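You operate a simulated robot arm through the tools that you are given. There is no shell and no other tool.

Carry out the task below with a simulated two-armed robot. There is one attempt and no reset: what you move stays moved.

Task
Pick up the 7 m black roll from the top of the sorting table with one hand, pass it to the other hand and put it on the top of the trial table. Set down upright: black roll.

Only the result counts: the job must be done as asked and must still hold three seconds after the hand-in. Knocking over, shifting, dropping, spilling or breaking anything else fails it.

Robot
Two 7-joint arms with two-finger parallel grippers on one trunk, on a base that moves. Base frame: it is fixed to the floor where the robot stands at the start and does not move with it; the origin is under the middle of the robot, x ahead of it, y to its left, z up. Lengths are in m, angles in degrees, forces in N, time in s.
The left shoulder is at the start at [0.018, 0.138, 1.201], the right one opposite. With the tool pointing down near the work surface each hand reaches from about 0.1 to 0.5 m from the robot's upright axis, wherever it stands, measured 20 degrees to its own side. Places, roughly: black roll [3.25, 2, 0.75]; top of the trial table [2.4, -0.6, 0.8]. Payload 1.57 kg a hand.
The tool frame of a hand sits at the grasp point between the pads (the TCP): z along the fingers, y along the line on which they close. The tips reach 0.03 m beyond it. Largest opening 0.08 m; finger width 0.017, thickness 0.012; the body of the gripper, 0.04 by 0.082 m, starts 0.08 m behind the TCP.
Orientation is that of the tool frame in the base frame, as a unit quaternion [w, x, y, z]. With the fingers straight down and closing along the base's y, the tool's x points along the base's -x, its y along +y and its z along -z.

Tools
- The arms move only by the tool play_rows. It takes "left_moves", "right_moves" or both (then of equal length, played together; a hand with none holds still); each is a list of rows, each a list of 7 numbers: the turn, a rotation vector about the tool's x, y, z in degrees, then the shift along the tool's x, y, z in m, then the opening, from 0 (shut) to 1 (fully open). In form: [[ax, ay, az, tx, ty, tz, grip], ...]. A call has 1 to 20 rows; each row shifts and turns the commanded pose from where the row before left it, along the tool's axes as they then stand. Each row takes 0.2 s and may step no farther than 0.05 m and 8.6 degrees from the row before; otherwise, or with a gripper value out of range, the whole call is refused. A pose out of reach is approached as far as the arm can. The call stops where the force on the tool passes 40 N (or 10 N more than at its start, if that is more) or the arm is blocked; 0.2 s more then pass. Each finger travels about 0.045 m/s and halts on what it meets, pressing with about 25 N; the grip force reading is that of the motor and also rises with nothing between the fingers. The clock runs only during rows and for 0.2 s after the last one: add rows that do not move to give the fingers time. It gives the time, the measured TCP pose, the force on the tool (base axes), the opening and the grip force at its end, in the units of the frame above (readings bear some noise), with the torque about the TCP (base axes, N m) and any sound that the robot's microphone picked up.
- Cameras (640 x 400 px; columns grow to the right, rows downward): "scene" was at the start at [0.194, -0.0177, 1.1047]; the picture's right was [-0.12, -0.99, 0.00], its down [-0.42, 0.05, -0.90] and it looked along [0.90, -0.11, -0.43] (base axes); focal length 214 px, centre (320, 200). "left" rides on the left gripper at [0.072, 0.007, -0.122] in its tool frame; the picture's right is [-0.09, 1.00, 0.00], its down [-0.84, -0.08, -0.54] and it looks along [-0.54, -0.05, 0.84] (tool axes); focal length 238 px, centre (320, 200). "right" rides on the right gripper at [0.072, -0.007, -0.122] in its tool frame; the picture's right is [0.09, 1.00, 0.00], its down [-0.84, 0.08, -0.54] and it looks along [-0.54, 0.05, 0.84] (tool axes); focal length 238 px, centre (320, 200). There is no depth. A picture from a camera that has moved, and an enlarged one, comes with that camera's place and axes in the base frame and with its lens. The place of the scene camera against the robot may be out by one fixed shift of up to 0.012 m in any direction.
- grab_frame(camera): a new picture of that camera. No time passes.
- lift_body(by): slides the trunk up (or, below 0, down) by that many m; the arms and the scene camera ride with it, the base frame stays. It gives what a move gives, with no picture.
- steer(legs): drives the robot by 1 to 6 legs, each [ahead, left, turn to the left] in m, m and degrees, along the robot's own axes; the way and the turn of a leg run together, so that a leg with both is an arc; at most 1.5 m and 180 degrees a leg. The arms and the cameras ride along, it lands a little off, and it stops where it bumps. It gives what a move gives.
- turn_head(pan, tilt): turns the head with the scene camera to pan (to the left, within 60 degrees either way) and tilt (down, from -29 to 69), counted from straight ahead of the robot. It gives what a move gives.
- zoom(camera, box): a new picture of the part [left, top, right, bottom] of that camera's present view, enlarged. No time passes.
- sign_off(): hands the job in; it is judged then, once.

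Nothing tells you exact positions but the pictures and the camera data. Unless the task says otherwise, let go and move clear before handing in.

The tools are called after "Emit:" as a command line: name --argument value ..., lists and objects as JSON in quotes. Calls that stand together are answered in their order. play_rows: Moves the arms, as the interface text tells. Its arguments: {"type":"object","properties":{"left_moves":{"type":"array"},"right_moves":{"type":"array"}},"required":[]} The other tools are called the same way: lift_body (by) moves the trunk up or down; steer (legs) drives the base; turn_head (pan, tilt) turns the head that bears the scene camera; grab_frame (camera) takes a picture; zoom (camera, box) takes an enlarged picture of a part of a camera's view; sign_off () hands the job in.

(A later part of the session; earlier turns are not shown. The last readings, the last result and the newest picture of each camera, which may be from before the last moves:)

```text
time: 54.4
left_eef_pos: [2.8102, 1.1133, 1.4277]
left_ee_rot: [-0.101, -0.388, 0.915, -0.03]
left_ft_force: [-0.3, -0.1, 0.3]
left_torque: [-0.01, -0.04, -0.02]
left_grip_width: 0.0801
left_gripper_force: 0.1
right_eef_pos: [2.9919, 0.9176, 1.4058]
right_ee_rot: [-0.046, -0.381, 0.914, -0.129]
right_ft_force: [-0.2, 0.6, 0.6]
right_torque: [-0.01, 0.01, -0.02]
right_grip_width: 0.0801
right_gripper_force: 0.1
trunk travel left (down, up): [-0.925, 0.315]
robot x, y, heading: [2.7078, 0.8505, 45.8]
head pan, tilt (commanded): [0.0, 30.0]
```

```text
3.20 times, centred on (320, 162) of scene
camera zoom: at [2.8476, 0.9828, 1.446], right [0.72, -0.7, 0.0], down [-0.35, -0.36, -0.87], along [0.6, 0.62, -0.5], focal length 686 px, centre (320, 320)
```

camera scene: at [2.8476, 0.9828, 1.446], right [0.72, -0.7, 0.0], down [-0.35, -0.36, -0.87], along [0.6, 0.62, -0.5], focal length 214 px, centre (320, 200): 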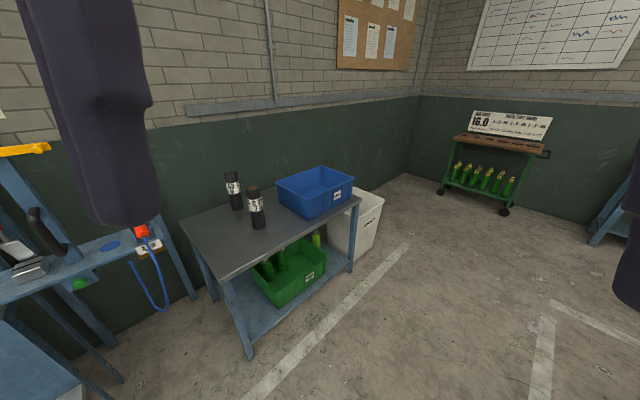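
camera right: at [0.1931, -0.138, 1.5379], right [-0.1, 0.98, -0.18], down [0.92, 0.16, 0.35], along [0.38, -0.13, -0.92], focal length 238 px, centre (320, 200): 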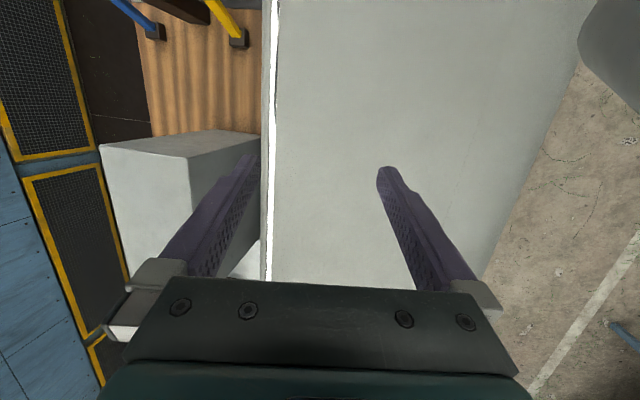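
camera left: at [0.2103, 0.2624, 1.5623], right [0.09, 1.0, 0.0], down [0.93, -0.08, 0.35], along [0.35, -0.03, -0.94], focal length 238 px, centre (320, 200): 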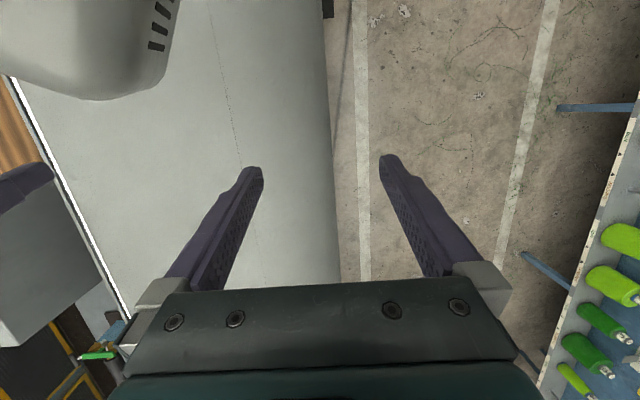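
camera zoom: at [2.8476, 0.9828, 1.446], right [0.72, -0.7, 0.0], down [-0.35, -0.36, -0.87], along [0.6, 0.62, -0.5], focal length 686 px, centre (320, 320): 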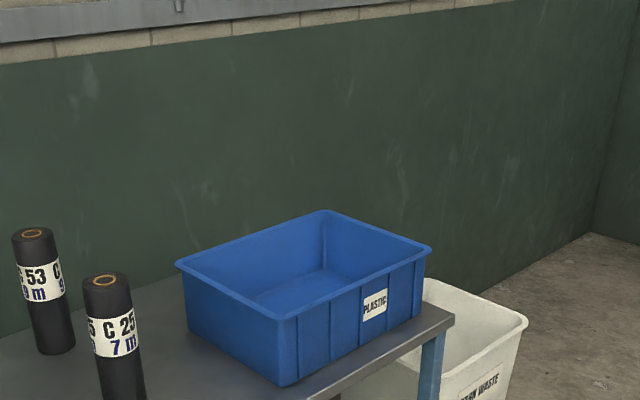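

Now the table is clearly visible: the nearer black roll's label seems to read "C 25 / 7 m", the other "C 53 / 9 m?". I'll zoom further to confirm.

Emit:
zoom --camera "scene" --box '[210, 160, 290, 240]'

Emit:
zoom --camera "scene" --box '[170, 150, 400, 360]'

```text
5.00 times, centred on (250, 200) of scene
camera zoom: at [2.8476, 0.9828, 1.446], right [0.72, -0.7, 0.0], down [-0.35, -0.36, -0.87], along [0.6, 0.62, -0.5], focal length 1072 px, centre (670, 200)
```

zoom: 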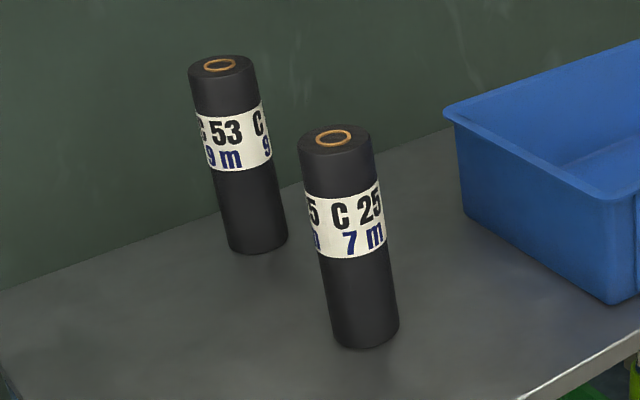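

```text
1.90 times, centred on (285, 255) of scene
camera zoom: at [2.8476, 0.9828, 1.446], right [0.72, -0.7, 0.0], down [-0.35, -0.36, -0.87], along [0.6, 0.62, -0.5], focal length 408 px, centre (387, 95)
```

zoom: 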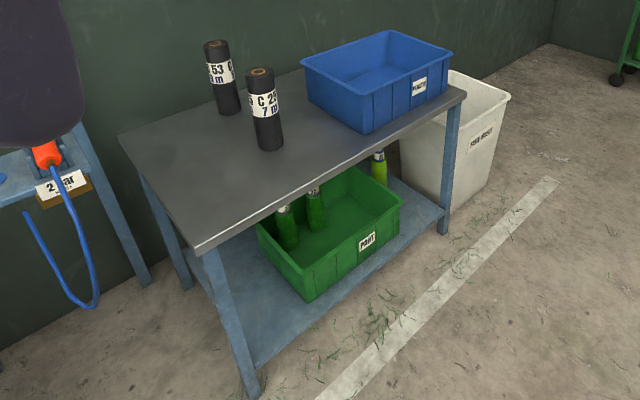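

The nearer roll reads "C 25 / 7 m" and is the one wanted; I put its foot near (3.25, 1.86) on a top about 0.75 high, roll about 0.07 wide and 0.24 tall. I'll look down to see my own base footprint before approaching the bench.

Emit:
turn_head --pan 0 --tilt 69

Emit:
grab_frame --camera "scene"

Emit:
grab_frame --camera "left"

Emit:
grab_frame --camera "right"

```text
time: 55.4
left_eef_pos: [2.8105, 1.1113, 1.4264]
left_ee_rot: [-0.102, -0.389, 0.915, -0.032]
left_ft_force: [-0.2, -0.6, -0.5]
left_torque: [-0.01, -0.01, 0.0]
left_grip_width: 0.0801
left_gripper_force: 0.1
right_eef_pos: [2.9936, 0.9169, 1.4064]
right_ee_rot: [-0.046, -0.381, 0.915, -0.128]
right_ft_force: [-0.1, 0.3, 0.6]
right_torque: [0.03, 0.0, -0.03]
right_grip_width: 0.0801
right_gripper_force: 0.0
trunk travel left (down, up): [-0.925, 0.315]
robot x, y, heading: [2.7075, 0.8543, 45.7]
head pan, tilt (commanded): [0.0, 68.8]
```

```text
taken
camera scene: at [2.8236, 0.958, 1.3946], right [0.72, -0.7, 0.0], down [-0.65, -0.67, -0.36], along [0.25, 0.26, -0.93], focal length 214 px, centre (320, 200)
```

scene: 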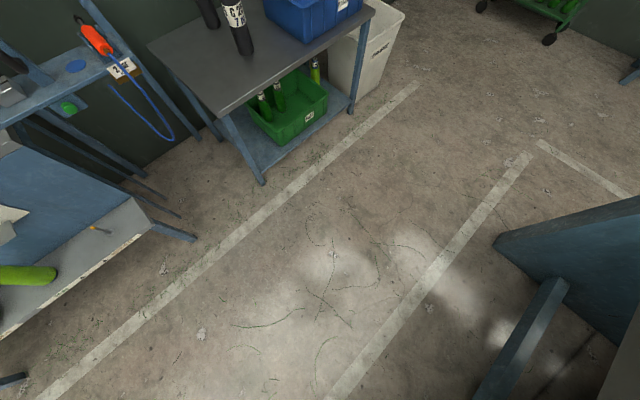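

```text
taken
camera left: at [2.7768, 1.0843, 1.562], right [-0.65, 0.76, 0.0], down [0.71, 0.61, 0.35], along [0.27, 0.23, -0.94], focal length 238 px, centre (320, 200)
```

left: 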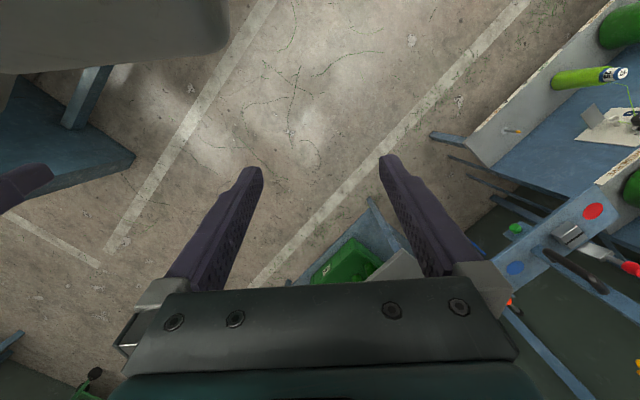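

```text
taken
camera right: at [2.9433, 0.8958, 1.5377], right [-0.77, 0.61, -0.18], down [0.53, 0.77, 0.35], along [0.36, 0.18, -0.92], focal length 238 px, centre (320, 200)
```

right: 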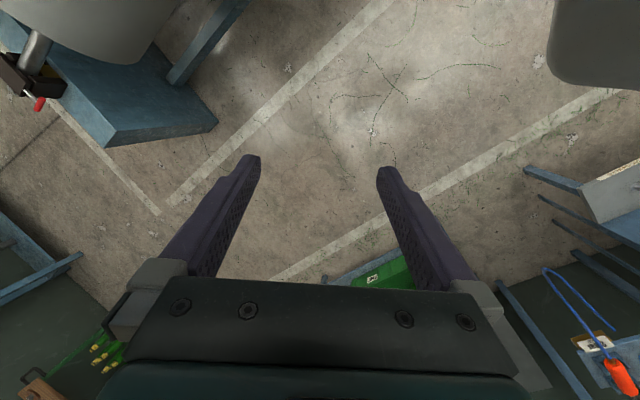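

My robot has no visible foot below the trunk, so the trunk hovers clear of things; the roll and table are reachable from the front. I'll drive to about (3.40, 1.30) facing the bench (+y) and take a second view to triangulate the roll.

Emit:
steer --legs '[[0.8, -0.18, 0], [0, 0, 44.3]]'

Emit:
turn_head --pan 15 --tilt 45

Emit:
grab_frame --camera "scene"

Emit:
grab_frame --camera "left"

```text
time: 61.8
left_eef_pos: [3.2809, 1.5514, 1.4274]
left_ee_rot: [0.083, 0.705, -0.702, 0.067]
left_ft_force: [-0.9, 0.6, 0.2]
left_torque: [0.01, 0.02, 0.01]
left_grip_width: 0.0798
left_gripper_force: 0.1
right_eef_pos: [3.547, 1.5384, 1.4061]
right_ee_rot: [0.005, -0.699, 0.703, -0.136]
right_ft_force: [0.1, -0.4, -0.3]
right_torque: [0.0, 0.02, 0.0]
right_grip_width: 0.08
right_gripper_force: 0.1
trunk travel left (down, up): [-0.925, 0.315]
robot x, y, heading: [3.394, 1.2947, 90.1]
head pan, tilt (commanded): [0.0, 68.8]
```

```text
time: 62.7
left_eef_pos: [3.2816, 1.5509, 1.4282]
left_ee_rot: [0.084, 0.705, -0.701, 0.066]
left_ft_force: [0.4, 0.5, -0.1]
left_torque: [-0.03, -0.04, 0.0]
left_grip_width: 0.0802
left_gripper_force: 0.0
right_eef_pos: [3.5463, 1.5387, 1.4061]
right_ee_rot: [0.005, -0.699, 0.702, -0.136]
right_ft_force: [0.4, 0.2, 0.4]
right_torque: [0.01, 0.03, 0.0]
right_grip_width: 0.0799
right_gripper_force: 0.1
trunk travel left (down, up): [-0.925, 0.315]
robot x, y, heading: [3.3919, 1.296, 90.1]
head pan, tilt (commanded): [15.0, 45.0]
```

```text
taken
camera scene: at [3.3739, 1.4673, 1.4233], right [0.97, 0.26, 0.0], down [0.18, -0.68, -0.71], along [-0.18, 0.68, -0.71], focal length 214 px, centre (320, 200)
```

scene: 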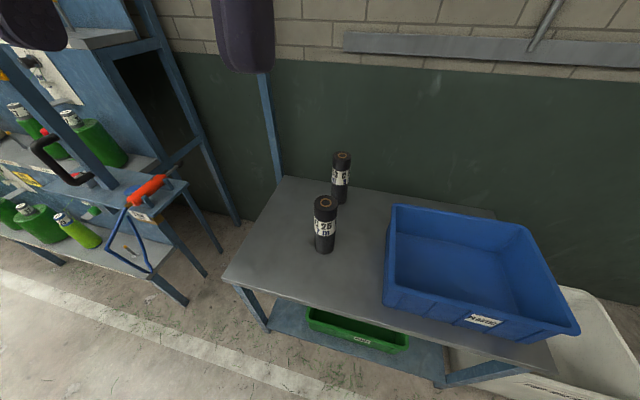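

```text
taken
camera left: at [3.2777, 1.5081, 1.5619], right [-1.0, 0.09, 0.0], down [0.08, 0.93, 0.35], along [0.03, 0.35, -0.94], focal length 238 px, centre (320, 200)
```

left: 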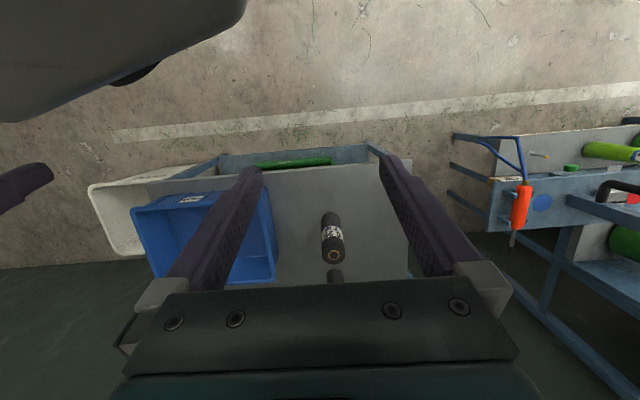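

The roll stands about 0.4 m ahead, slightly left, with the 9 m roll behind it and the blue bin on the right. I'll zoom for precise pixel positions.

Emit:
zoom --camera "scene" --box '[280, 140, 380, 265]'

Emit:
zoom --camera "left" --box '[260, 130, 400, 290]'

Emit:
zoom --camera "scene" --box '[200, 160, 600, 400]'

```text
3.20 times, centred on (330, 202) of scene
camera zoom: at [3.3739, 1.4673, 1.4233], right [0.97, 0.26, 0.0], down [0.18, -0.68, -0.71], along [-0.18, 0.68, -0.71], focal length 686 px, centre (288, 192)
```

zoom: 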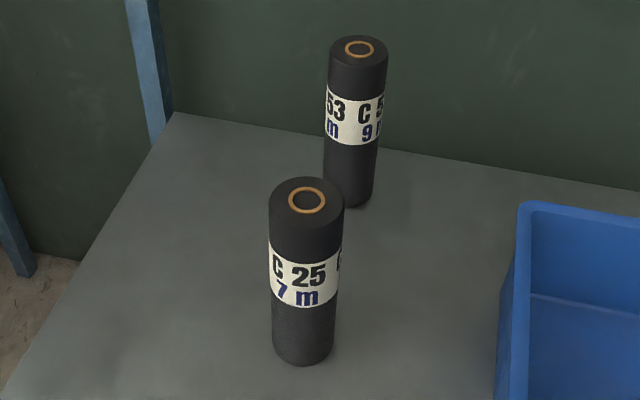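

```text
2.50 times, centred on (330, 210) of left
camera zoom: at [3.2777, 1.5081, 1.5619], right [-1.0, 0.09, 0.0], down [0.08, 0.93, 0.35], along [0.03, 0.35, -0.94], focal length 596 px, centre (295, 175)
```

zoom: 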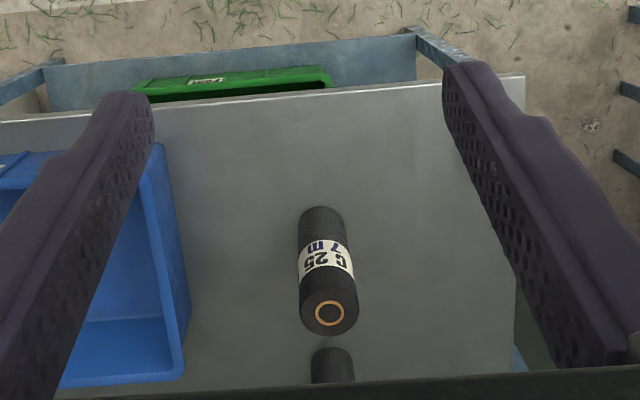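

```text
1.60 times, centred on (400, 280) of scene
camera zoom: at [3.3739, 1.4673, 1.4233], right [0.97, 0.26, 0.0], down [0.18, -0.68, -0.71], along [-0.18, 0.68, -0.71], focal length 343 px, centre (192, 72)
```

zoom: 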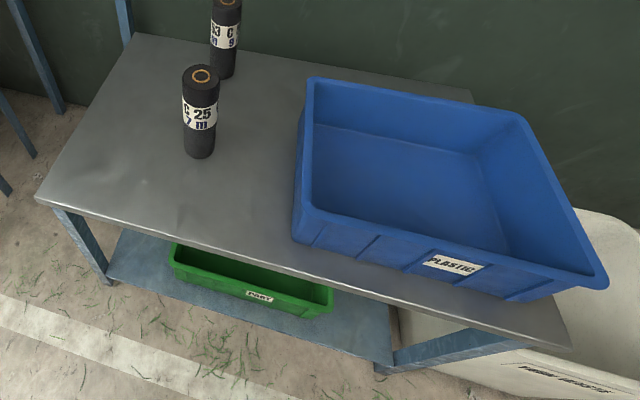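

Triangulating puts the roll's axis near (3.275, 1.90), top at z≈0.967, foot near 0.74. I'll use the left hand with a forward-and-down tilted grasp (about 35° below horizontal) at mid-height, leaving the top free for the right hand; first I swing the left tool forward while it is high up.

Emit:
play_rows --left_moves '[[0, 0, 0, -0.039, 0, -0.008, 1], [0, 0, 0, -0.039, 0, -0.008, 1], [0, 0, 0, -0.039, 0, -0.008, 1], [0, 0, 0, -0.039, 0, -0.008, 1], [0, -8.4, 0, 0, 0, 0, 1], [0, -8.4, 0, 0, 0, 0, 1], [0, -8.4, 0, 0, 0, 0, 1], [0, -8.4, 0, 0, 0, 0, 1], [0, -8.4, 0, 0, 0, 0, 1], [0, -8.4, 0, 0, 0, 0, 1], [0, -8.4, 0, 0, 0, 0, 1], [0, -8.2, 0, 0, 0, 0, 1], [0, 0, 0, 0, 0, 0, 1], [0, 0, 0, 0, 0, 0, 1]]'

Emit:
grab_frame --camera "left"

Emit:
grab_frame --camera "scene"

```text
time: 65.7
left_eef_pos: [3.281, 1.7102, 1.4257]
left_ee_rot: [0.319, -0.624, 0.631, 0.333]
left_ft_force: [-0.1, -0.1, -0.1]
left_torque: [0.0, 0.0, 0.01]
left_grip_width: 0.0802
left_gripper_force: 0.1
right_eef_pos: [3.5473, 1.5374, 1.4061]
right_ee_rot: [0.006, -0.698, 0.703, -0.136]
right_ft_force: [0.0, 0.1, -0.1]
right_torque: [-0.01, 0.0, 0.01]
right_grip_width: 0.0802
right_gripper_force: 0.0
trunk travel left (down, up): [-0.925, 0.315]
robot x, y, heading: [3.3932, 1.2948, 90.3]
head pan, tilt (commanded): [15.0, 45.0]
```

```text
taken
camera left: at [3.2745, 1.5709, 1.4374], right [-0.99, 0.05, 0.1], down [0.1, 0.04, 0.99], along [0.05, 1.0, -0.04], focal length 238 px, centre (320, 200)
```

left: 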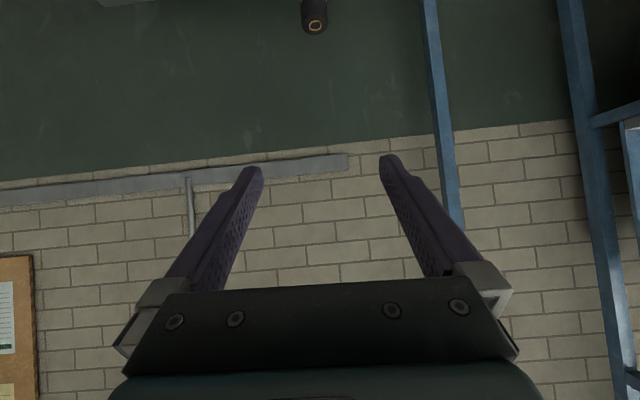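

```text
taken
camera scene: at [3.3739, 1.4673, 1.4234], right [0.97, 0.26, 0.0], down [0.18, -0.68, -0.71], along [-0.18, 0.68, -0.71], focal length 214 px, centre (320, 200)
```

scene: 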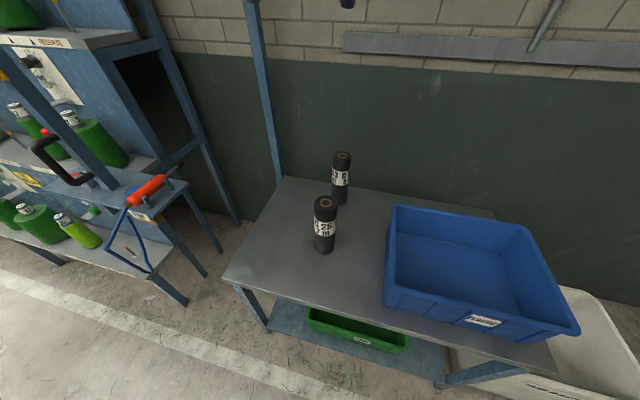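

The left tool now points forward and 35° down, closing along x as wanted. Next I drive 8 cm closer while still high, then lower the trunk.

Emit:
steer --legs '[[0.08, 0, 0]]'

Emit:
lift_body --by -0.3

Emit:
turn_head --pan 15 --tilt 40

Emit:
grab_frame --camera "scene"

Emit:
grab_frame --camera "left"

```text
time: 66.7
left_eef_pos: [3.2807, 1.7888, 1.4263]
left_ee_rot: [0.317, -0.625, 0.63, 0.333]
left_ft_force: [-0.6, 0.1, 1.2]
left_torque: [0.03, 0.03, 0.01]
left_grip_width: 0.08
left_gripper_force: 0.1
right_eef_pos: [3.5465, 1.6176, 1.4062]
right_ee_rot: [0.006, -0.699, 0.702, -0.136]
right_ft_force: [0.7, -0.4, 0.2]
right_torque: [0.01, -0.02, 0.01]
right_grip_width: 0.0796
right_gripper_force: 0.0
trunk travel left (down, up): [-0.925, 0.315]
robot x, y, heading: [3.3935, 1.3693, 89.9]
head pan, tilt (commanded): [15.0, 45.0]
```

```text
time: 69.7
left_eef_pos: [3.2798, 1.7891, 1.1267]
left_ee_rot: [0.317, -0.625, 0.631, 0.333]
left_ft_force: [-0.1, 0.5, -0.2]
left_torque: [0.02, 0.04, -0.03]
left_grip_width: 0.0802
left_gripper_force: 0.1
right_eef_pos: [3.5469, 1.6179, 1.105]
right_ee_rot: [0.006, -0.698, 0.703, -0.136]
right_ft_force: [0.8, 0.1, 0.5]
right_torque: [0.01, -0.02, -0.02]
right_grip_width: 0.0804
right_gripper_force: 0.1
trunk travel left (down, up): [-0.625, 0.615]
robot x, y, heading: [3.3914, 1.3754, 90.5]
head pan, tilt (commanded): [15.0, 45.0]
```

```text
time: 70.4
left_eef_pos: [3.2807, 1.7884, 1.1262]
left_ee_rot: [0.318, -0.625, 0.631, 0.333]
left_ft_force: [0.6, -0.5, -0.2]
left_torque: [-0.01, -0.02, 0.0]
left_grip_width: 0.0801
left_gripper_force: 0.0
right_eef_pos: [3.5486, 1.6173, 1.106]
right_ee_rot: [0.006, -0.698, 0.703, -0.136]
right_ft_force: [-0.7, -0.1, 0.2]
right_torque: [0.0, -0.02, -0.02]
right_grip_width: 0.0802
right_gripper_force: 0.1
trunk travel left (down, up): [-0.625, 0.615]
robot x, y, heading: [3.3886, 1.3748, 90.2]
head pan, tilt (commanded): [15.0, 40.0]
```

```text
taken
camera scene: at [3.3727, 1.5495, 1.1306], right [0.97, 0.26, 0.0], down [0.17, -0.62, -0.77], along [-0.2, 0.74, -0.64], focal length 214 px, centre (320, 200)
```

scene: 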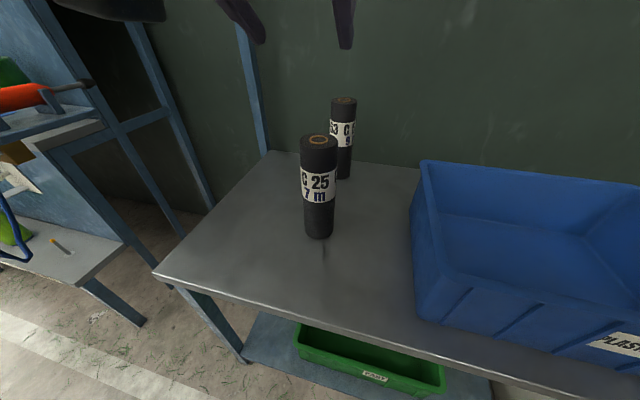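

```text
taken
camera left: at [3.2743, 1.6496, 1.1375], right [-0.99, 0.05, 0.1], down [0.1, 0.04, 0.99], along [0.05, 1.0, -0.04], focal length 238 px, centre (320, 200)
```

left: 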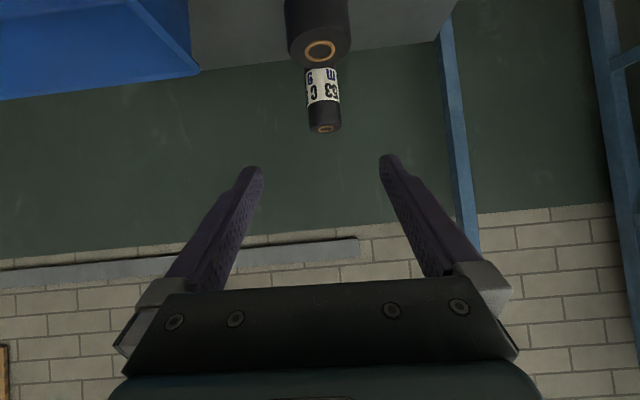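

Both cameras see the roll well from here. I'll zoom the scene camera to refine the top and foot pixels.

Emit:
zoom --camera "scene" --box '[270, 120, 370, 250]'

Emit:
zoom --camera "left" --box '[260, 0, 380, 140]'

```text
3.08 times, centred on (320, 185) of scene
camera zoom: at [3.3727, 1.5495, 1.1306], right [0.97, 0.26, 0.0], down [0.17, -0.62, -0.77], along [-0.2, 0.74, -0.64], focal length 660 px, centre (320, 246)
```

zoom: 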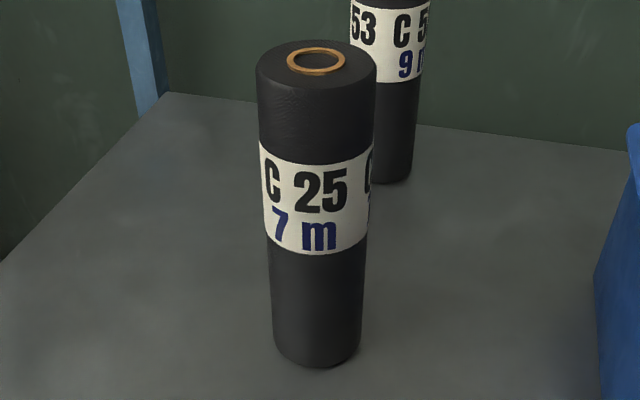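

```text
2.86 times, centred on (320, 70) of left
camera zoom: at [3.2743, 1.6496, 1.1375], right [-0.99, 0.05, 0.1], down [0.1, 0.04, 0.99], along [0.05, 1.0, -0.04], focal length 681 px, centre (320, 571)
```

zoom: 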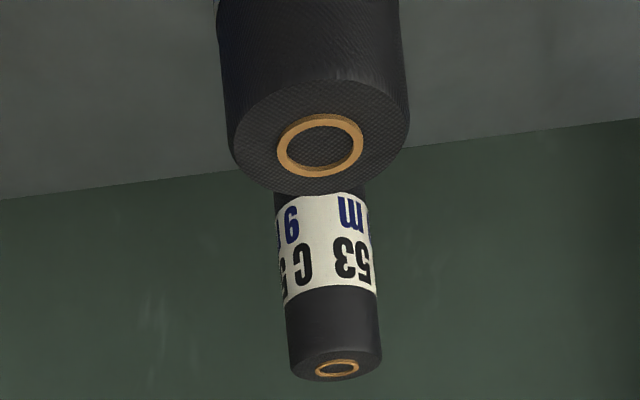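

Estimates converge on roll axis ≈ (3.272, 1.90), top ≈ 0.963, diameter ≈ 0.071. I'll level the left tool, shift it 7 mm sideways and lower it in front of the roll, stopping short of it.

Emit:
play_rows --left_moves '[[0.9, 0, -0.98, 0, 0, 0, 1], [0, 0, 0, 0, 0.007, 0, 1], [0, 0, 0, 0.0315, 0, 0.0195, 1], [0, 0, 0, 0.0315, 0, 0.0195, 1], [0, 0, 0, 0.0315, 0, 0.0195, 1], [0, 0, 0, 0.0315, 0, 0.0195, 1], [0, 0, 0, 0.0315, 0, 0.0195, 1], [0, 0, 0, 0.0315, 0, 0.0195, 1], [0, 0, 0, 0.0315, 0, 0.0195, 1], [0, 0, 0, 0.0315, 0, 0.0195, 1], [0, 0, 0, 0, 0, 0, 1], [0, 0, 0, 0, 0, 0, 1]]'

Emit:
grab_frame --camera "left"

Emit:
grab_frame --camera "scene"

```text
time: 73.0
left_eef_pos: [3.2738, 1.7705, 0.8291]
left_ee_rot: [0.327, -0.627, 0.628, 0.325]
left_ft_force: [0.6, 0.4, -0.1]
left_torque: [-0.02, 0.0, 0.0]
left_grip_width: 0.08
left_gripper_force: 0.1
right_eef_pos: [3.5479, 1.6169, 1.1059]
right_ee_rot: [0.006, -0.699, 0.702, -0.137]
right_ft_force: [0.2, 0.6, -0.1]
right_torque: [0.02, -0.02, 0.02]
right_grip_width: 0.0797
right_gripper_force: 0.1
trunk travel left (down, up): [-0.625, 0.615]
robot x, y, heading: [3.3896, 1.3747, 90.1]
head pan, tilt (commanded): [15.0, 40.0]
```

```text
taken
camera left: at [3.2663, 1.6319, 0.8401], right [-1.0, 0.05, 0.08], down [0.08, 0.04, 1.0], along [0.05, 1.0, -0.04], focal length 238 px, centre (320, 200)
```

left: 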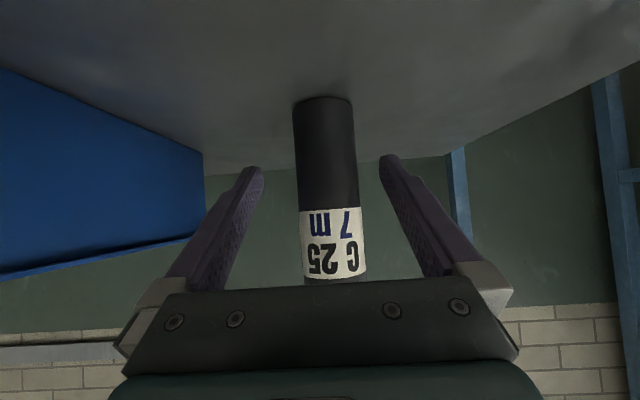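

```text
taken
camera scene: at [3.3727, 1.5495, 1.1306], right [0.97, 0.26, 0.0], down [0.17, -0.62, -0.77], along [-0.2, 0.74, -0.64], focal length 214 px, centre (320, 200)
```

scene: 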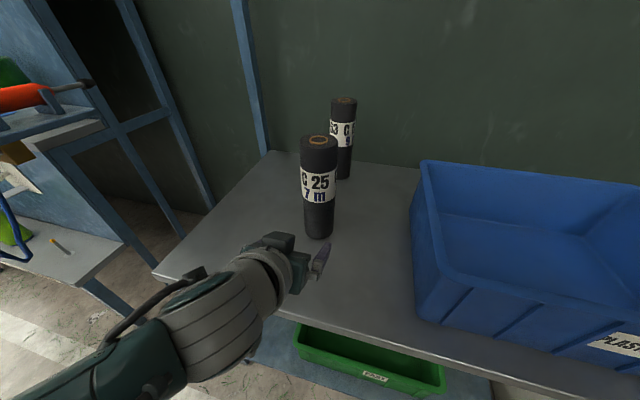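

The left hand is in front of the roll at z≈0.829 with the roll almost centred. I'll zoom to fine-tune lateral alignment before moving in.

Emit:
zoom --camera "left" --box '[240, 80, 400, 300]'

Emit:
zoom --camera "scene" --box '[260, 130, 380, 290]'

```text
1.82 times, centred on (320, 190) of left
camera zoom: at [3.2663, 1.6319, 0.8401], right [-1.0, 0.05, 0.08], down [0.08, 0.04, 1.0], along [0.05, 1.0, -0.04], focal length 433 px, centre (320, 218)
```

zoom: 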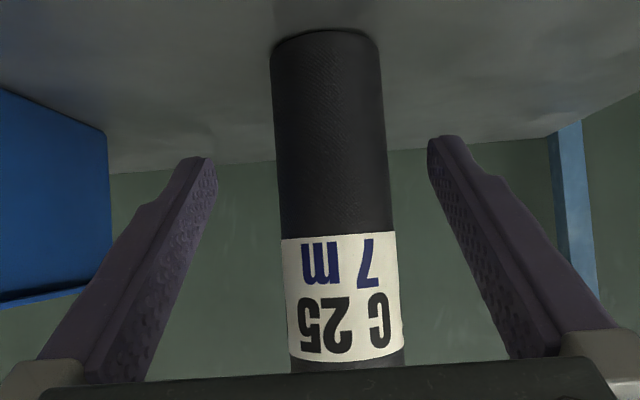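

```text
2.50 times, centred on (320, 210) of scene
camera zoom: at [3.3727, 1.5495, 1.1306], right [0.97, 0.26, 0.0], down [0.17, -0.62, -0.77], along [-0.2, 0.74, -0.64], focal length 536 px, centre (320, 175)
```

zoom: 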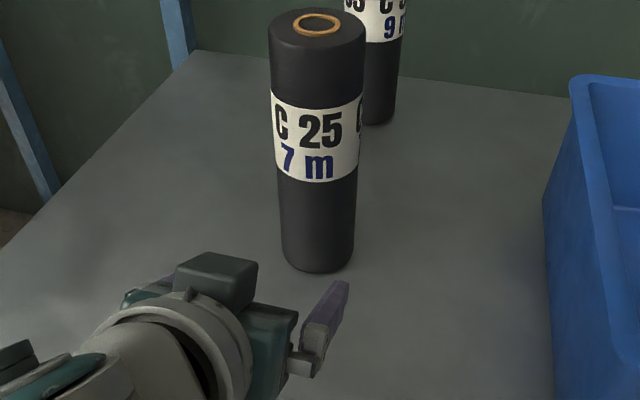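

The roll needs a further +3 mm along the tool's y. I'll shift and advance 9 cm slowly, then check clearance to both fingers.

Emit:
play_rows --left_moves '[[0, 0, 0, 0, 0.0033, 0, 1], [0, 0, 0, -0.0065, 0, 0.0092, 1], [0, 0, 0, -0.0065, 0, 0.0092, 1], [0, 0, 0, -0.0065, 0, 0.0092, 1], [0, 0, 0, -0.0065, 0, 0.0092, 1], [0, 0, 0, -0.0065, 0, 0.0092, 1], [0, 0, 0, -0.0065, 0, 0.0092, 1], [0, 0, 0, -0.0065, 0, 0.0092, 1], [0, 0, 0, 0, 0, 0, 1], [0, 0, 0, 0, 0, 0, 1]]'

Emit:
grab_frame --camera "left"

Emit:
zoom --camera "scene" --box '[240, 120, 400, 280]'

```text
time: 75.2
left_eef_pos: [3.2699, 1.8494, 0.83]
left_ee_rot: [0.326, -0.627, 0.628, 0.326]
left_ft_force: [1.0, 0.5, 0.0]
left_torque: [-0.01, -0.06, 0.0]
left_grip_width: 0.0803
left_gripper_force: 0.1
right_eef_pos: [3.5476, 1.6178, 1.1064]
right_ee_rot: [0.006, -0.699, 0.702, -0.136]
right_ft_force: [-0.5, 0.4, -0.1]
right_torque: [0.03, 0.04, 0.0]
right_grip_width: 0.0801
right_gripper_force: 0.2
trunk travel left (down, up): [-0.625, 0.615]
robot x, y, heading: [3.3916, 1.3728, 90.0]
head pan, tilt (commanded): [15.0, 40.0]
```

```text
taken
camera left: at [3.263, 1.711, 0.8415], right [-1.0, 0.05, 0.07], down [0.08, 0.04, 1.0], along [0.05, 1.0, -0.04], focal length 238 px, centre (320, 200)
```

left: 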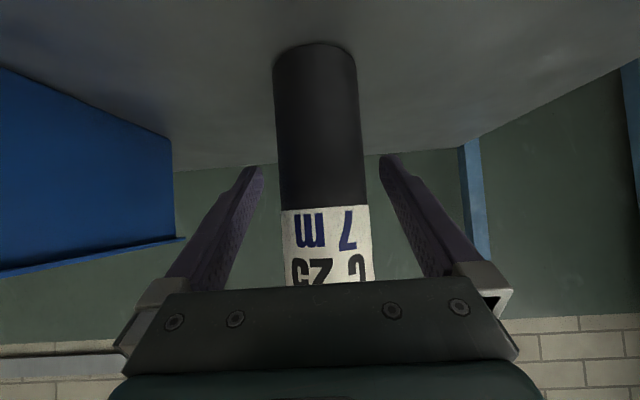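

```text
2.50 times, centred on (320, 200) of scene
camera zoom: at [3.3727, 1.5495, 1.1306], right [0.97, 0.26, 0.0], down [0.17, -0.62, -0.77], along [-0.2, 0.74, -0.64], focal length 536 px, centre (320, 200)
```

zoom: 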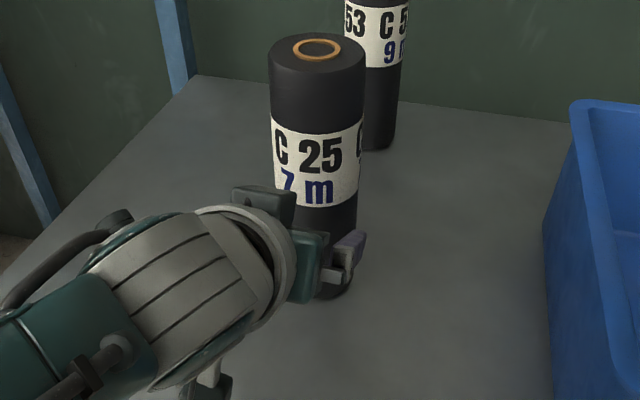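

The roll sits centred between the fingers. I'll advance the last ~56 mm and check before closing.

Emit:
play_rows --left_moves '[[0, 0, 0, -0.0065, 0, 0.0092, 1], [0, 0, 0, -0.0065, 0, 0.0092, 1], [0, 0, 0, -0.0065, 0, 0.0092, 1], [0, 0, 0, -0.0065, 0, 0.0092, 1], [0, 0, 0, -0.0065, 0, 0.0092, 1], [0, 0, 0, 0, 0, 0, 1]]'

Emit:
grab_frame --camera "left"

Emit:
zoom --camera "scene" --box '[240, 120, 400, 280]'

```text
time: 76.6
left_eef_pos: [3.2699, 1.9062, 0.8302]
left_ee_rot: [0.326, -0.627, 0.627, 0.326]
left_ft_force: [0.5, -0.6, -0.2]
left_torque: [-0.01, 0.0, -0.01]
left_grip_width: 0.0799
left_gripper_force: 0.0
right_eef_pos: [3.5471, 1.6166, 1.1049]
right_ee_rot: [0.006, -0.699, 0.703, -0.136]
right_ft_force: [0.3, -0.7, 0.2]
right_torque: [0.02, 0.02, 0.02]
right_grip_width: 0.0799
right_gripper_force: 0.1
trunk travel left (down, up): [-0.625, 0.615]
robot x, y, heading: [3.3915, 1.3721, 90.1]
head pan, tilt (commanded): [15.0, 40.0]
```

```text
taken
camera left: at [3.2629, 1.7678, 0.8417], right [-1.0, 0.05, 0.07], down [0.08, 0.04, 1.0], along [0.05, 1.0, -0.04], focal length 238 px, centre (320, 200)
```

left: 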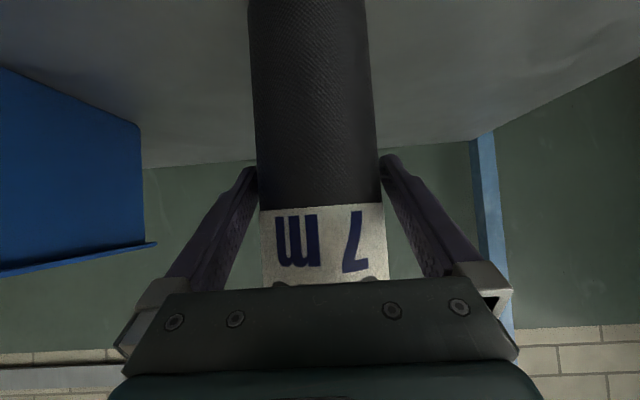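

```text
2.50 times, centred on (320, 200) of scene
camera zoom: at [3.3727, 1.5495, 1.1306], right [0.97, 0.26, 0.0], down [0.17, -0.62, -0.77], along [-0.2, 0.74, -0.64], focal length 536 px, centre (320, 200)
```

zoom: 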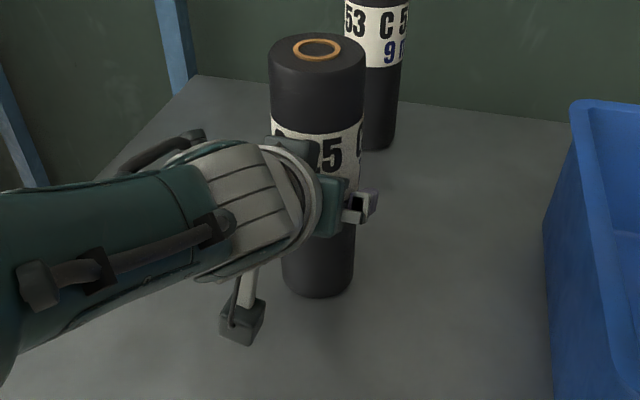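

The roll is centred between the fingers at the TCP. I'll close the left gripper on it.

Emit:
play_rows --left_moves '[[0, 0, 0, 0, 0, 0, 0], [0, 0, 0, 0, 0, 0, 0], [0, 0, 0, 0, 0, 0, 0], [0, 0, 0, 0, 0, 0, 0]]'

Emit:
zoom --camera "scene" --box '[240, 120, 400, 280]'

```text
time: 77.6
left_eef_pos: [3.2702, 1.9067, 0.8309]
left_ee_rot: [0.327, -0.627, 0.627, 0.326]
left_ft_force: [0.3, -0.2, 0.6]
left_torque: [-0.04, -0.05, -0.05]
left_grip_width: 0.0709
left_gripper_force: 25.6
right_eef_pos: [3.5478, 1.6174, 1.1062]
right_ee_rot: [0.007, -0.698, 0.702, -0.137]
right_ft_force: [-0.6, 0.2, 0.3]
right_torque: [0.0, 0.01, -0.02]
right_grip_width: 0.0799
right_gripper_force: 0.0
trunk travel left (down, up): [-0.625, 0.615]
robot x, y, heading: [3.3903, 1.3721, 89.9]
head pan, tilt (commanded): [15.0, 40.0]
```

```text
2.50 times, centred on (320, 200) of scene
camera zoom: at [3.3728, 1.5496, 1.1307], right [0.97, 0.26, 0.0], down [0.17, -0.62, -0.77], along [-0.2, 0.74, -0.64], focal length 536 px, centre (320, 200)
```

zoom: 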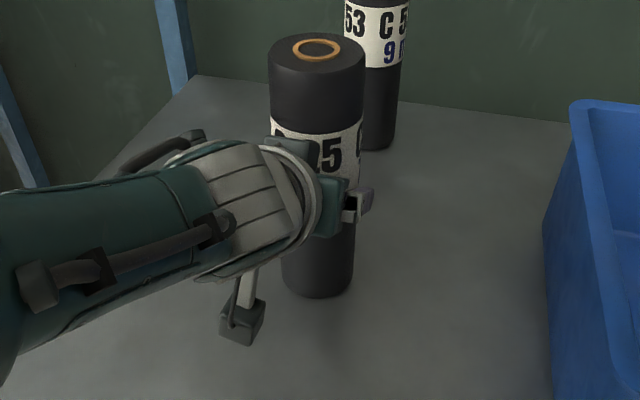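

Grip closed at 0.0709 with 25.6 N. I'll lift 10 cm straight up slowly and check for slip or tilt.

Emit:
play_rows --left_moves '[[0, 0, 0, -0.0082, 0, -0.0058, 0], [0, 0, 0, -0.0082, 0, -0.0058, 0], [0, 0, 0, -0.0123, 0, -0.0087, 0], [0, 0, 0, -0.0123, 0, -0.0087, 0], [0, 0, 0, -0.0163, 0, -0.0115, 0], [0, 0, 0, -0.0163, 0, -0.0115, 0], [0, 0, 0, -0.0123, 0, -0.0087, 0], [0, 0, 0, 0, 0, 0, 0]]'

Emit:
grab_frame --camera "scene"

Emit:
grab_frame --camera "left"

```text
time: 79.4
left_eef_pos: [3.2713, 1.9059, 0.9342]
left_ee_rot: [0.326, -0.627, 0.628, 0.325]
left_ft_force: [-0.3, 0.3, -6.0]
left_torque: [-0.03, -0.01, 0.02]
left_grip_width: 0.0709
left_gripper_force: 25.4
right_eef_pos: [3.5471, 1.6163, 1.1061]
right_ee_rot: [0.005, -0.698, 0.703, -0.137]
right_ft_force: [-0.1, 0.3, -0.1]
right_torque: [-0.01, 0.0, -0.02]
right_grip_width: 0.0799
right_gripper_force: 0.0
trunk travel left (down, up): [-0.625, 0.615]
robot x, y, heading: [3.3918, 1.3743, 89.9]
head pan, tilt (commanded): [15.0, 40.0]
```

```text
taken
camera scene: at [3.3728, 1.549, 1.1305], right [0.97, 0.26, 0.0], down [0.17, -0.62, -0.77], along [-0.2, 0.74, -0.64], focal length 214 px, centre (320, 200)
```

scene: 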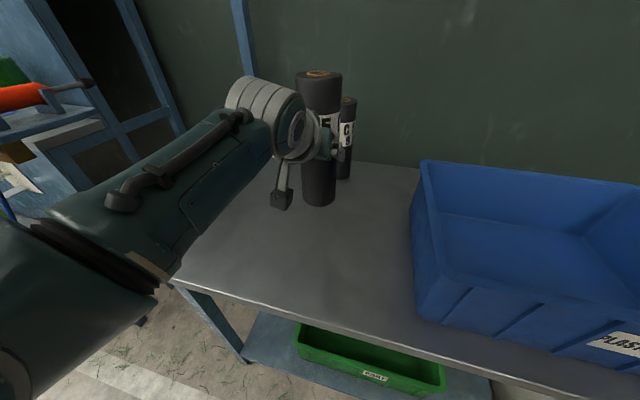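

```text
taken
camera left: at [3.2638, 1.7664, 0.9463], right [-1.0, 0.05, 0.08], down [0.08, 0.04, 1.0], along [0.05, 1.0, -0.04], focal length 238 px, centre (320, 200)
```

left: 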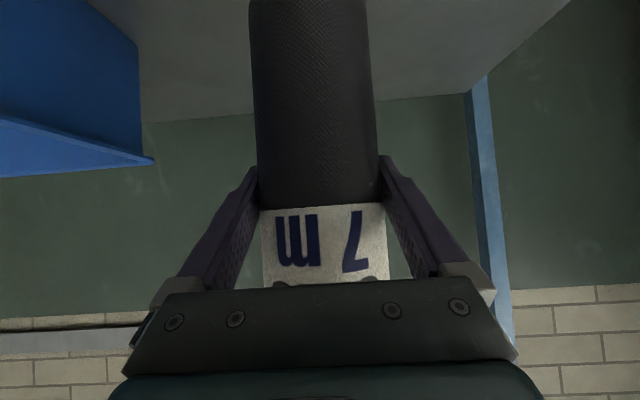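

The roll came up cleanly and hangs vertical (about 6 N). I'll back off from the table into the aisle before the handover.

Emit:
steer --legs '[[-0.45, 0, 0]]'

Emit:
turn_head --pan 0 --tilt 30

Emit:
grab_frame --camera "scene"

```text
time: 82.1
left_eef_pos: [3.273, 1.4501, 0.9352]
left_ee_rot: [0.325, -0.627, 0.629, 0.325]
left_ft_force: [0.3, -0.3, -6.1]
left_torque: [-0.05, 0.0, -0.03]
left_grip_width: 0.071
left_gripper_force: 24.7
right_eef_pos: [3.5478, 1.1603, 1.1066]
right_ee_rot: [0.005, -0.697, 0.704, -0.137]
right_ft_force: [0.3, -0.3, -0.1]
right_torque: [0.0, -0.04, -0.01]
right_grip_width: 0.0799
right_gripper_force: 0.1
trunk travel left (down, up): [-0.625, 0.615]
robot x, y, heading: [3.3919, 0.9154, 89.8]
head pan, tilt (commanded): [15.0, 40.0]
```

```text
time: 82.9
left_eef_pos: [3.2739, 1.4497, 0.9351]
left_ee_rot: [0.326, -0.627, 0.629, 0.325]
left_ft_force: [0.0, 0.9, -5.5]
left_torque: [0.0, 0.01, 0.01]
left_grip_width: 0.0707
left_gripper_force: 25.1
right_eef_pos: [3.5476, 1.1605, 1.1059]
right_ee_rot: [0.006, -0.698, 0.703, -0.137]
right_ft_force: [-0.9, -0.2, 0.1]
right_torque: [0.02, 0.02, 0.0]
right_grip_width: 0.08
right_gripper_force: 0.0
trunk travel left (down, up): [-0.625, 0.615]
robot x, y, heading: [3.3897, 0.9155, 89.8]
head pan, tilt (commanded): [0.0, 30.0]
```

```text
taken
camera scene: at [3.3955, 1.1012, 1.1458], right [1.0, 0.0, 0.0], down [0.0, -0.5, -0.87], along [0.0, 0.87, -0.5], focal length 214 px, centre (320, 200)
```

scene: 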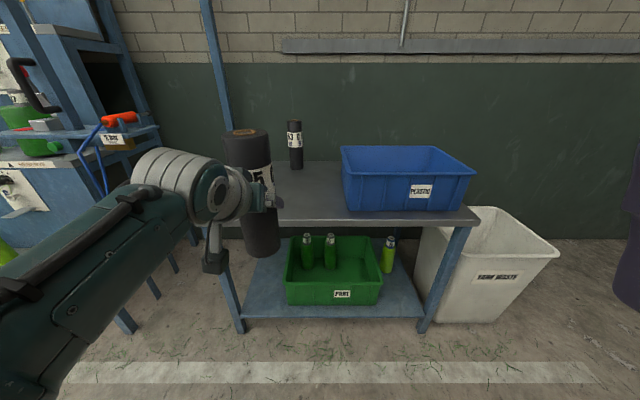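

Next I bring the left hand with the roll to about 0.43 m ahead on the centre line and straighten the right tool to point straight down.

Emit:
play_rows --left_moves '[[0, 0, 0, 0.0082, -0.0157, -0.0117, 0], [0, 0, 0, 0.0082, -0.0157, -0.0117, 0], [0, 0, 0, 0.0082, -0.0157, -0.0117, 0], [0, 0, 0, 0.0082, -0.0157, -0.0117, 0], [0, 0, 0, 0.0082, -0.0157, -0.0117, 0], [0, 0, 0, 0.0082, -0.0157, -0.0117, 0], [0, 0, 0, 0.0082, -0.0157, -0.0117, 0], [0, 0, 0, 0, 0, 0, 0]]' --right_moves '[[-5.9, 0, 0, 0, 0, 0, 1], [-5.9, 0, 0, 0, 0, 0, 1], [0, -5.25, 0, 0, 0, 0, 1], [0, -5.25, 0, 0, 0, 0, 1], [0, 0, 0, 0, 0, 0, 1], [0, 0, 0, 0, 0, 0, 1], [0, 0, 0, 0, 0, 0, 1], [0, 0, 0, 0, 0, 0, 1]]'

Emit:
grab_frame --camera "scene"

Emit:
grab_frame --camera "right"

Emit:
grab_frame --camera "left"

```text
time: 84.9
left_eef_pos: [3.3324, 1.355, 0.916]
left_ee_rot: [0.283, -0.609, 0.643, 0.369]
left_ft_force: [0.0, -0.1, -5.2]
left_torque: [-0.03, 0.01, 0.0]
left_grip_width: 0.071
left_gripper_force: 25.1
right_eef_pos: [3.5557, 1.1468, 1.0833]
right_ee_rot: [-0.014, -0.693, 0.718, -0.056]
right_ft_force: [-0.5, 0.5, 0.2]
right_torque: [-0.01, -0.04, 0.01]
right_grip_width: 0.08
right_gripper_force: 0.1
trunk travel left (down, up): [-0.625, 0.615]
robot x, y, heading: [3.3945, 0.918, 89.5]
head pan, tilt (commanded): [0.0, 30.0]
stopped in row 8 (left hand): the arm was blocked; the commanded pose is now the measured one
```

```text
taken
camera scene: at [3.3952, 1.1013, 1.1459], right [1.0, 0.0, 0.0], down [0.0, -0.5, -0.87], along [0.0, 0.87, -0.5], focal length 214 px, centre (320, 200)
```

scene: 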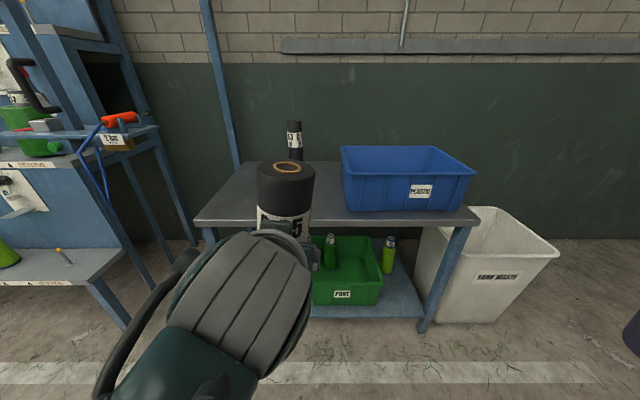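

```text
taken
camera right: at [3.5522, 1.0867, 1.2116], right [-1.0, -0.06, -0.05], down [-0.08, 0.89, 0.45], along [0.02, 0.46, -0.89], focal length 238 px, centre (320, 200)
```

right: 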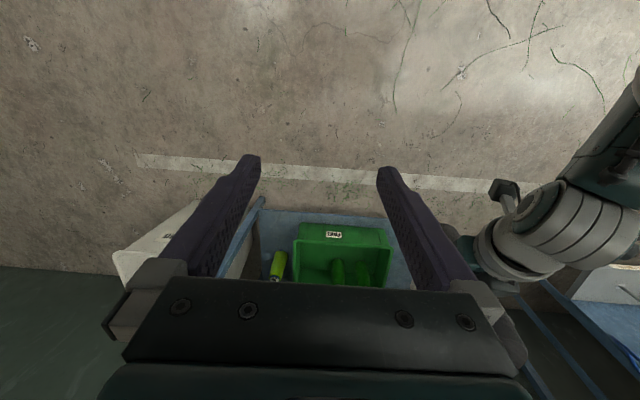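

```text
taken
camera left: at [3.3296, 1.2154, 0.9268], right [-0.98, 0.04, 0.2], down [0.21, 0.04, 0.98], along [0.03, 1.0, -0.04], focal length 238 px, centre (320, 200)
```

left: 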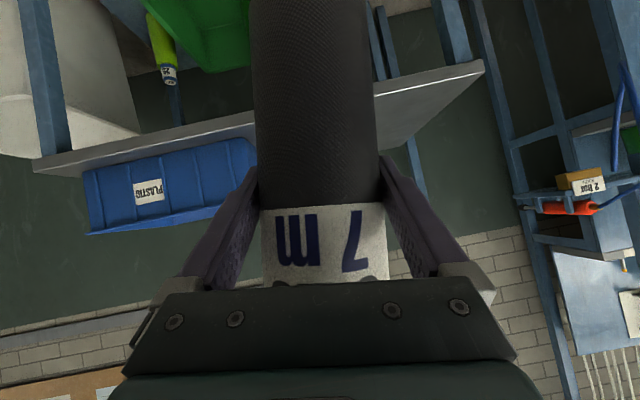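

The left arm hit its folding limit when pulled inward (the roll tilted about 7°, but is still held firmly). I'll move the left hand back outward with its orientation restored, then lower both hands relative to the trunk where the arms have more freedom.

Emit:
play_rows --left_moves '[[0.83, 0.03, -0.93, -0.0117, 0.01, 0.0111, 0], [0.83, 0.03, -0.93, -0.0117, 0.01, 0.0111, 0], [0.83, 0.03, -0.93, -0.0117, 0.01, 0.0111, 0], [0.83, 0.03, -0.93, -0.0117, 0.01, 0.0111, 0], [0.83, 0.03, -0.93, -0.0117, 0.01, 0.0111, 0], [0.83, 0.03, -0.93, -0.0117, 0.01, 0.0111, 0], [0, 0, 0, 0.021, 0, 0.0148, 0], [0, 0, 0, 0.021, 0, 0.0148, 0], [0, 0, 0, 0.021, 0, 0.0148, 0], [0, 0, 0, 0.021, 0, 0.0148, 0], [0, 0, 0, 0.021, 0, 0.0148, 0], [0, 0, 0, 0.021, 0, 0.0148, 0], [0, 0, 0, 0.021, 0, 0.0148, 0], [0, 0, 0, 0, 0, 0, 0], [0, 0, 0, 0, 0, 0, 0]]' --right_moves '[[0, 0, 0, -0.01, 0, 0.013, 1], [0, 0, 0, -0.01, 0, 0.013, 1], [0, 0, 0, -0.01, 0, 0.013, 1], [0, 0, 0, -0.01, 0, 0.013, 1], [0, 0, 0, -0.01, 0, 0.013, 1], [0, 0, 0, -0.01, 0, 0.013, 1], [0, 0, 0, -0.01, 0, 0.013, 1], [0, 0, 0, -0.01, 0, 0.013, 1], [0, 0, 0, -0.01, 0, 0.013, 1], [0, 0, 0, -0.01, 0, 0.013, 1], [0, 0, 0, -0.01, 0, 0.013, 1], [0, 0, 0, -0.01, 0, 0.013, 1], [0, 0, 0, 0, 0, 0, 1], [0, 0, 0, 0, 0, 0, 1], [0, 0, 0, 0, 0, 0, 1]]'

Emit:
grab_frame --camera "scene"

Emit:
grab_frame --camera "right"

```text
time: 88.1
left_eef_pos: [3.2443, 1.4322, 0.802]
left_ee_rot: [-0.331, 0.627, -0.627, -0.321]
left_ft_force: [-0.4, 0.1, -6.0]
left_torque: [-0.02, -0.03, -0.07]
left_grip_width: 0.0708
left_gripper_force: 25.4
left hand out of reach, approached as far as the arm can: row 11, 12, 13
right_eef_pos: [3.5696, 1.2508, 0.9174]
right_ee_rot: [-0.013, -0.693, 0.719, -0.054]
right_ft_force: [0.6, -0.1, 0.6]
right_torque: [0.03, -0.03, -0.02]
right_grip_width: 0.08
right_gripper_force: 0.1
trunk travel left (down, up): [-0.625, 0.615]
robot x, y, heading: [3.3917, 0.9206, 90.0]
head pan, tilt (commanded): [0.0, 30.0]
```

```text
taken
camera scene: at [3.3956, 1.1012, 1.1459], right [1.0, 0.0, 0.0], down [0.0, -0.5, -0.87], along [0.0, 0.87, -0.5], focal length 214 px, centre (320, 200)
```

scene: 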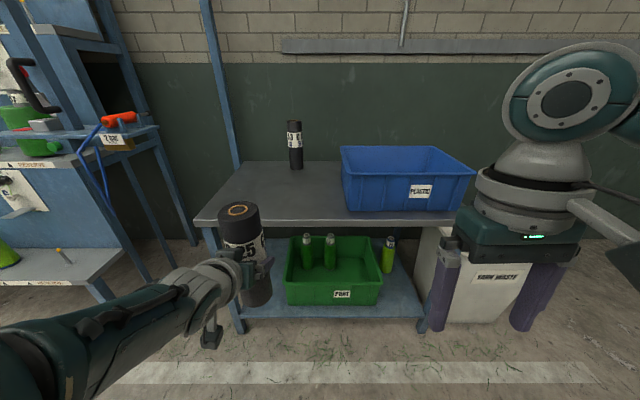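

```text
taken
camera right: at [3.5655, 1.1911, 1.046], right [-1.0, -0.06, -0.05], down [-0.08, 0.89, 0.46], along [0.02, 0.46, -0.89], focal length 238 px, centre (320, 200)
```

right: 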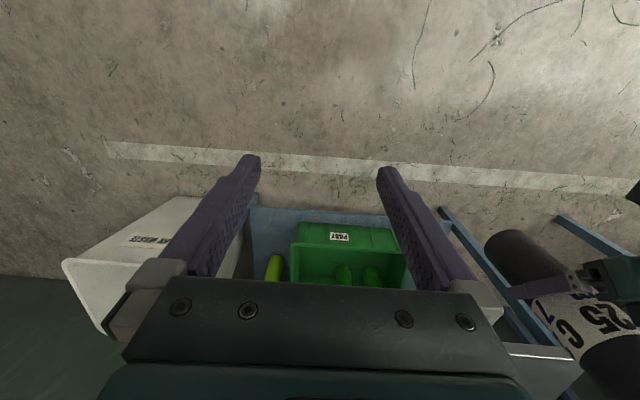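

The left arm can't go that low either (reach limit), so a position around z≈0.87 with the left hand yawed inward (pointing forward-right) should suit both arms. First I raise the left hand 10 cm and check.

Emit:
play_rows --left_moves '[[0, 0, 0, -0.0204, 0, -0.0144, 0], [0, 0, 0, -0.0204, 0, -0.0144, 0], [0, 0, 0, -0.0204, 0, -0.0144, 0], [0, 0, 0, -0.0204, 0, -0.0144, 0], [0, 0, 0, 0, 0, 0, 0], [0, 0, 0, 0, 0, 0, 0]]'

Emit:
grab_frame --camera "scene"

```text
time: 89.5
left_eef_pos: [3.2431, 1.4319, 0.8017]
left_ee_rot: [-0.33, 0.628, -0.627, -0.322]
left_ft_force: [-0.4, 2.2, -6.0]
left_torque: [0.03, 0.01, 0.01]
left_grip_width: 0.0707
left_gripper_force: 25.1
left hand out of reach, approached as far as the arm can: row 1, 2, 3, 4
right_eef_pos: [3.5698, 1.2506, 0.9178]
right_ee_rot: [-0.013, -0.693, 0.718, -0.054]
right_ft_force: [0.4, -0.7, -0.3]
right_torque: [-0.02, 0.01, -0.03]
right_grip_width: 0.08
right_gripper_force: 0.1
trunk travel left (down, up): [-0.625, 0.615]
robot x, y, heading: [3.3928, 0.9179, 90.1]
head pan, tilt (commanded): [0.0, 30.0]
```

```text
taken
camera scene: at [3.3956, 1.1013, 1.1459], right [1.0, 0.0, 0.0], down [0.0, -0.5, -0.87], along [0.0, 0.87, -0.5], focal length 214 px, centre (320, 200)
```

scene: 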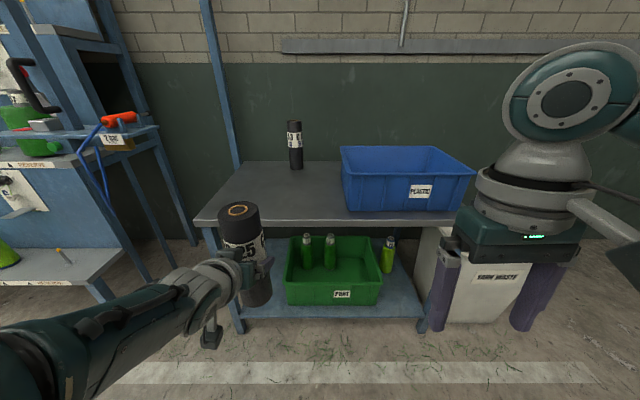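

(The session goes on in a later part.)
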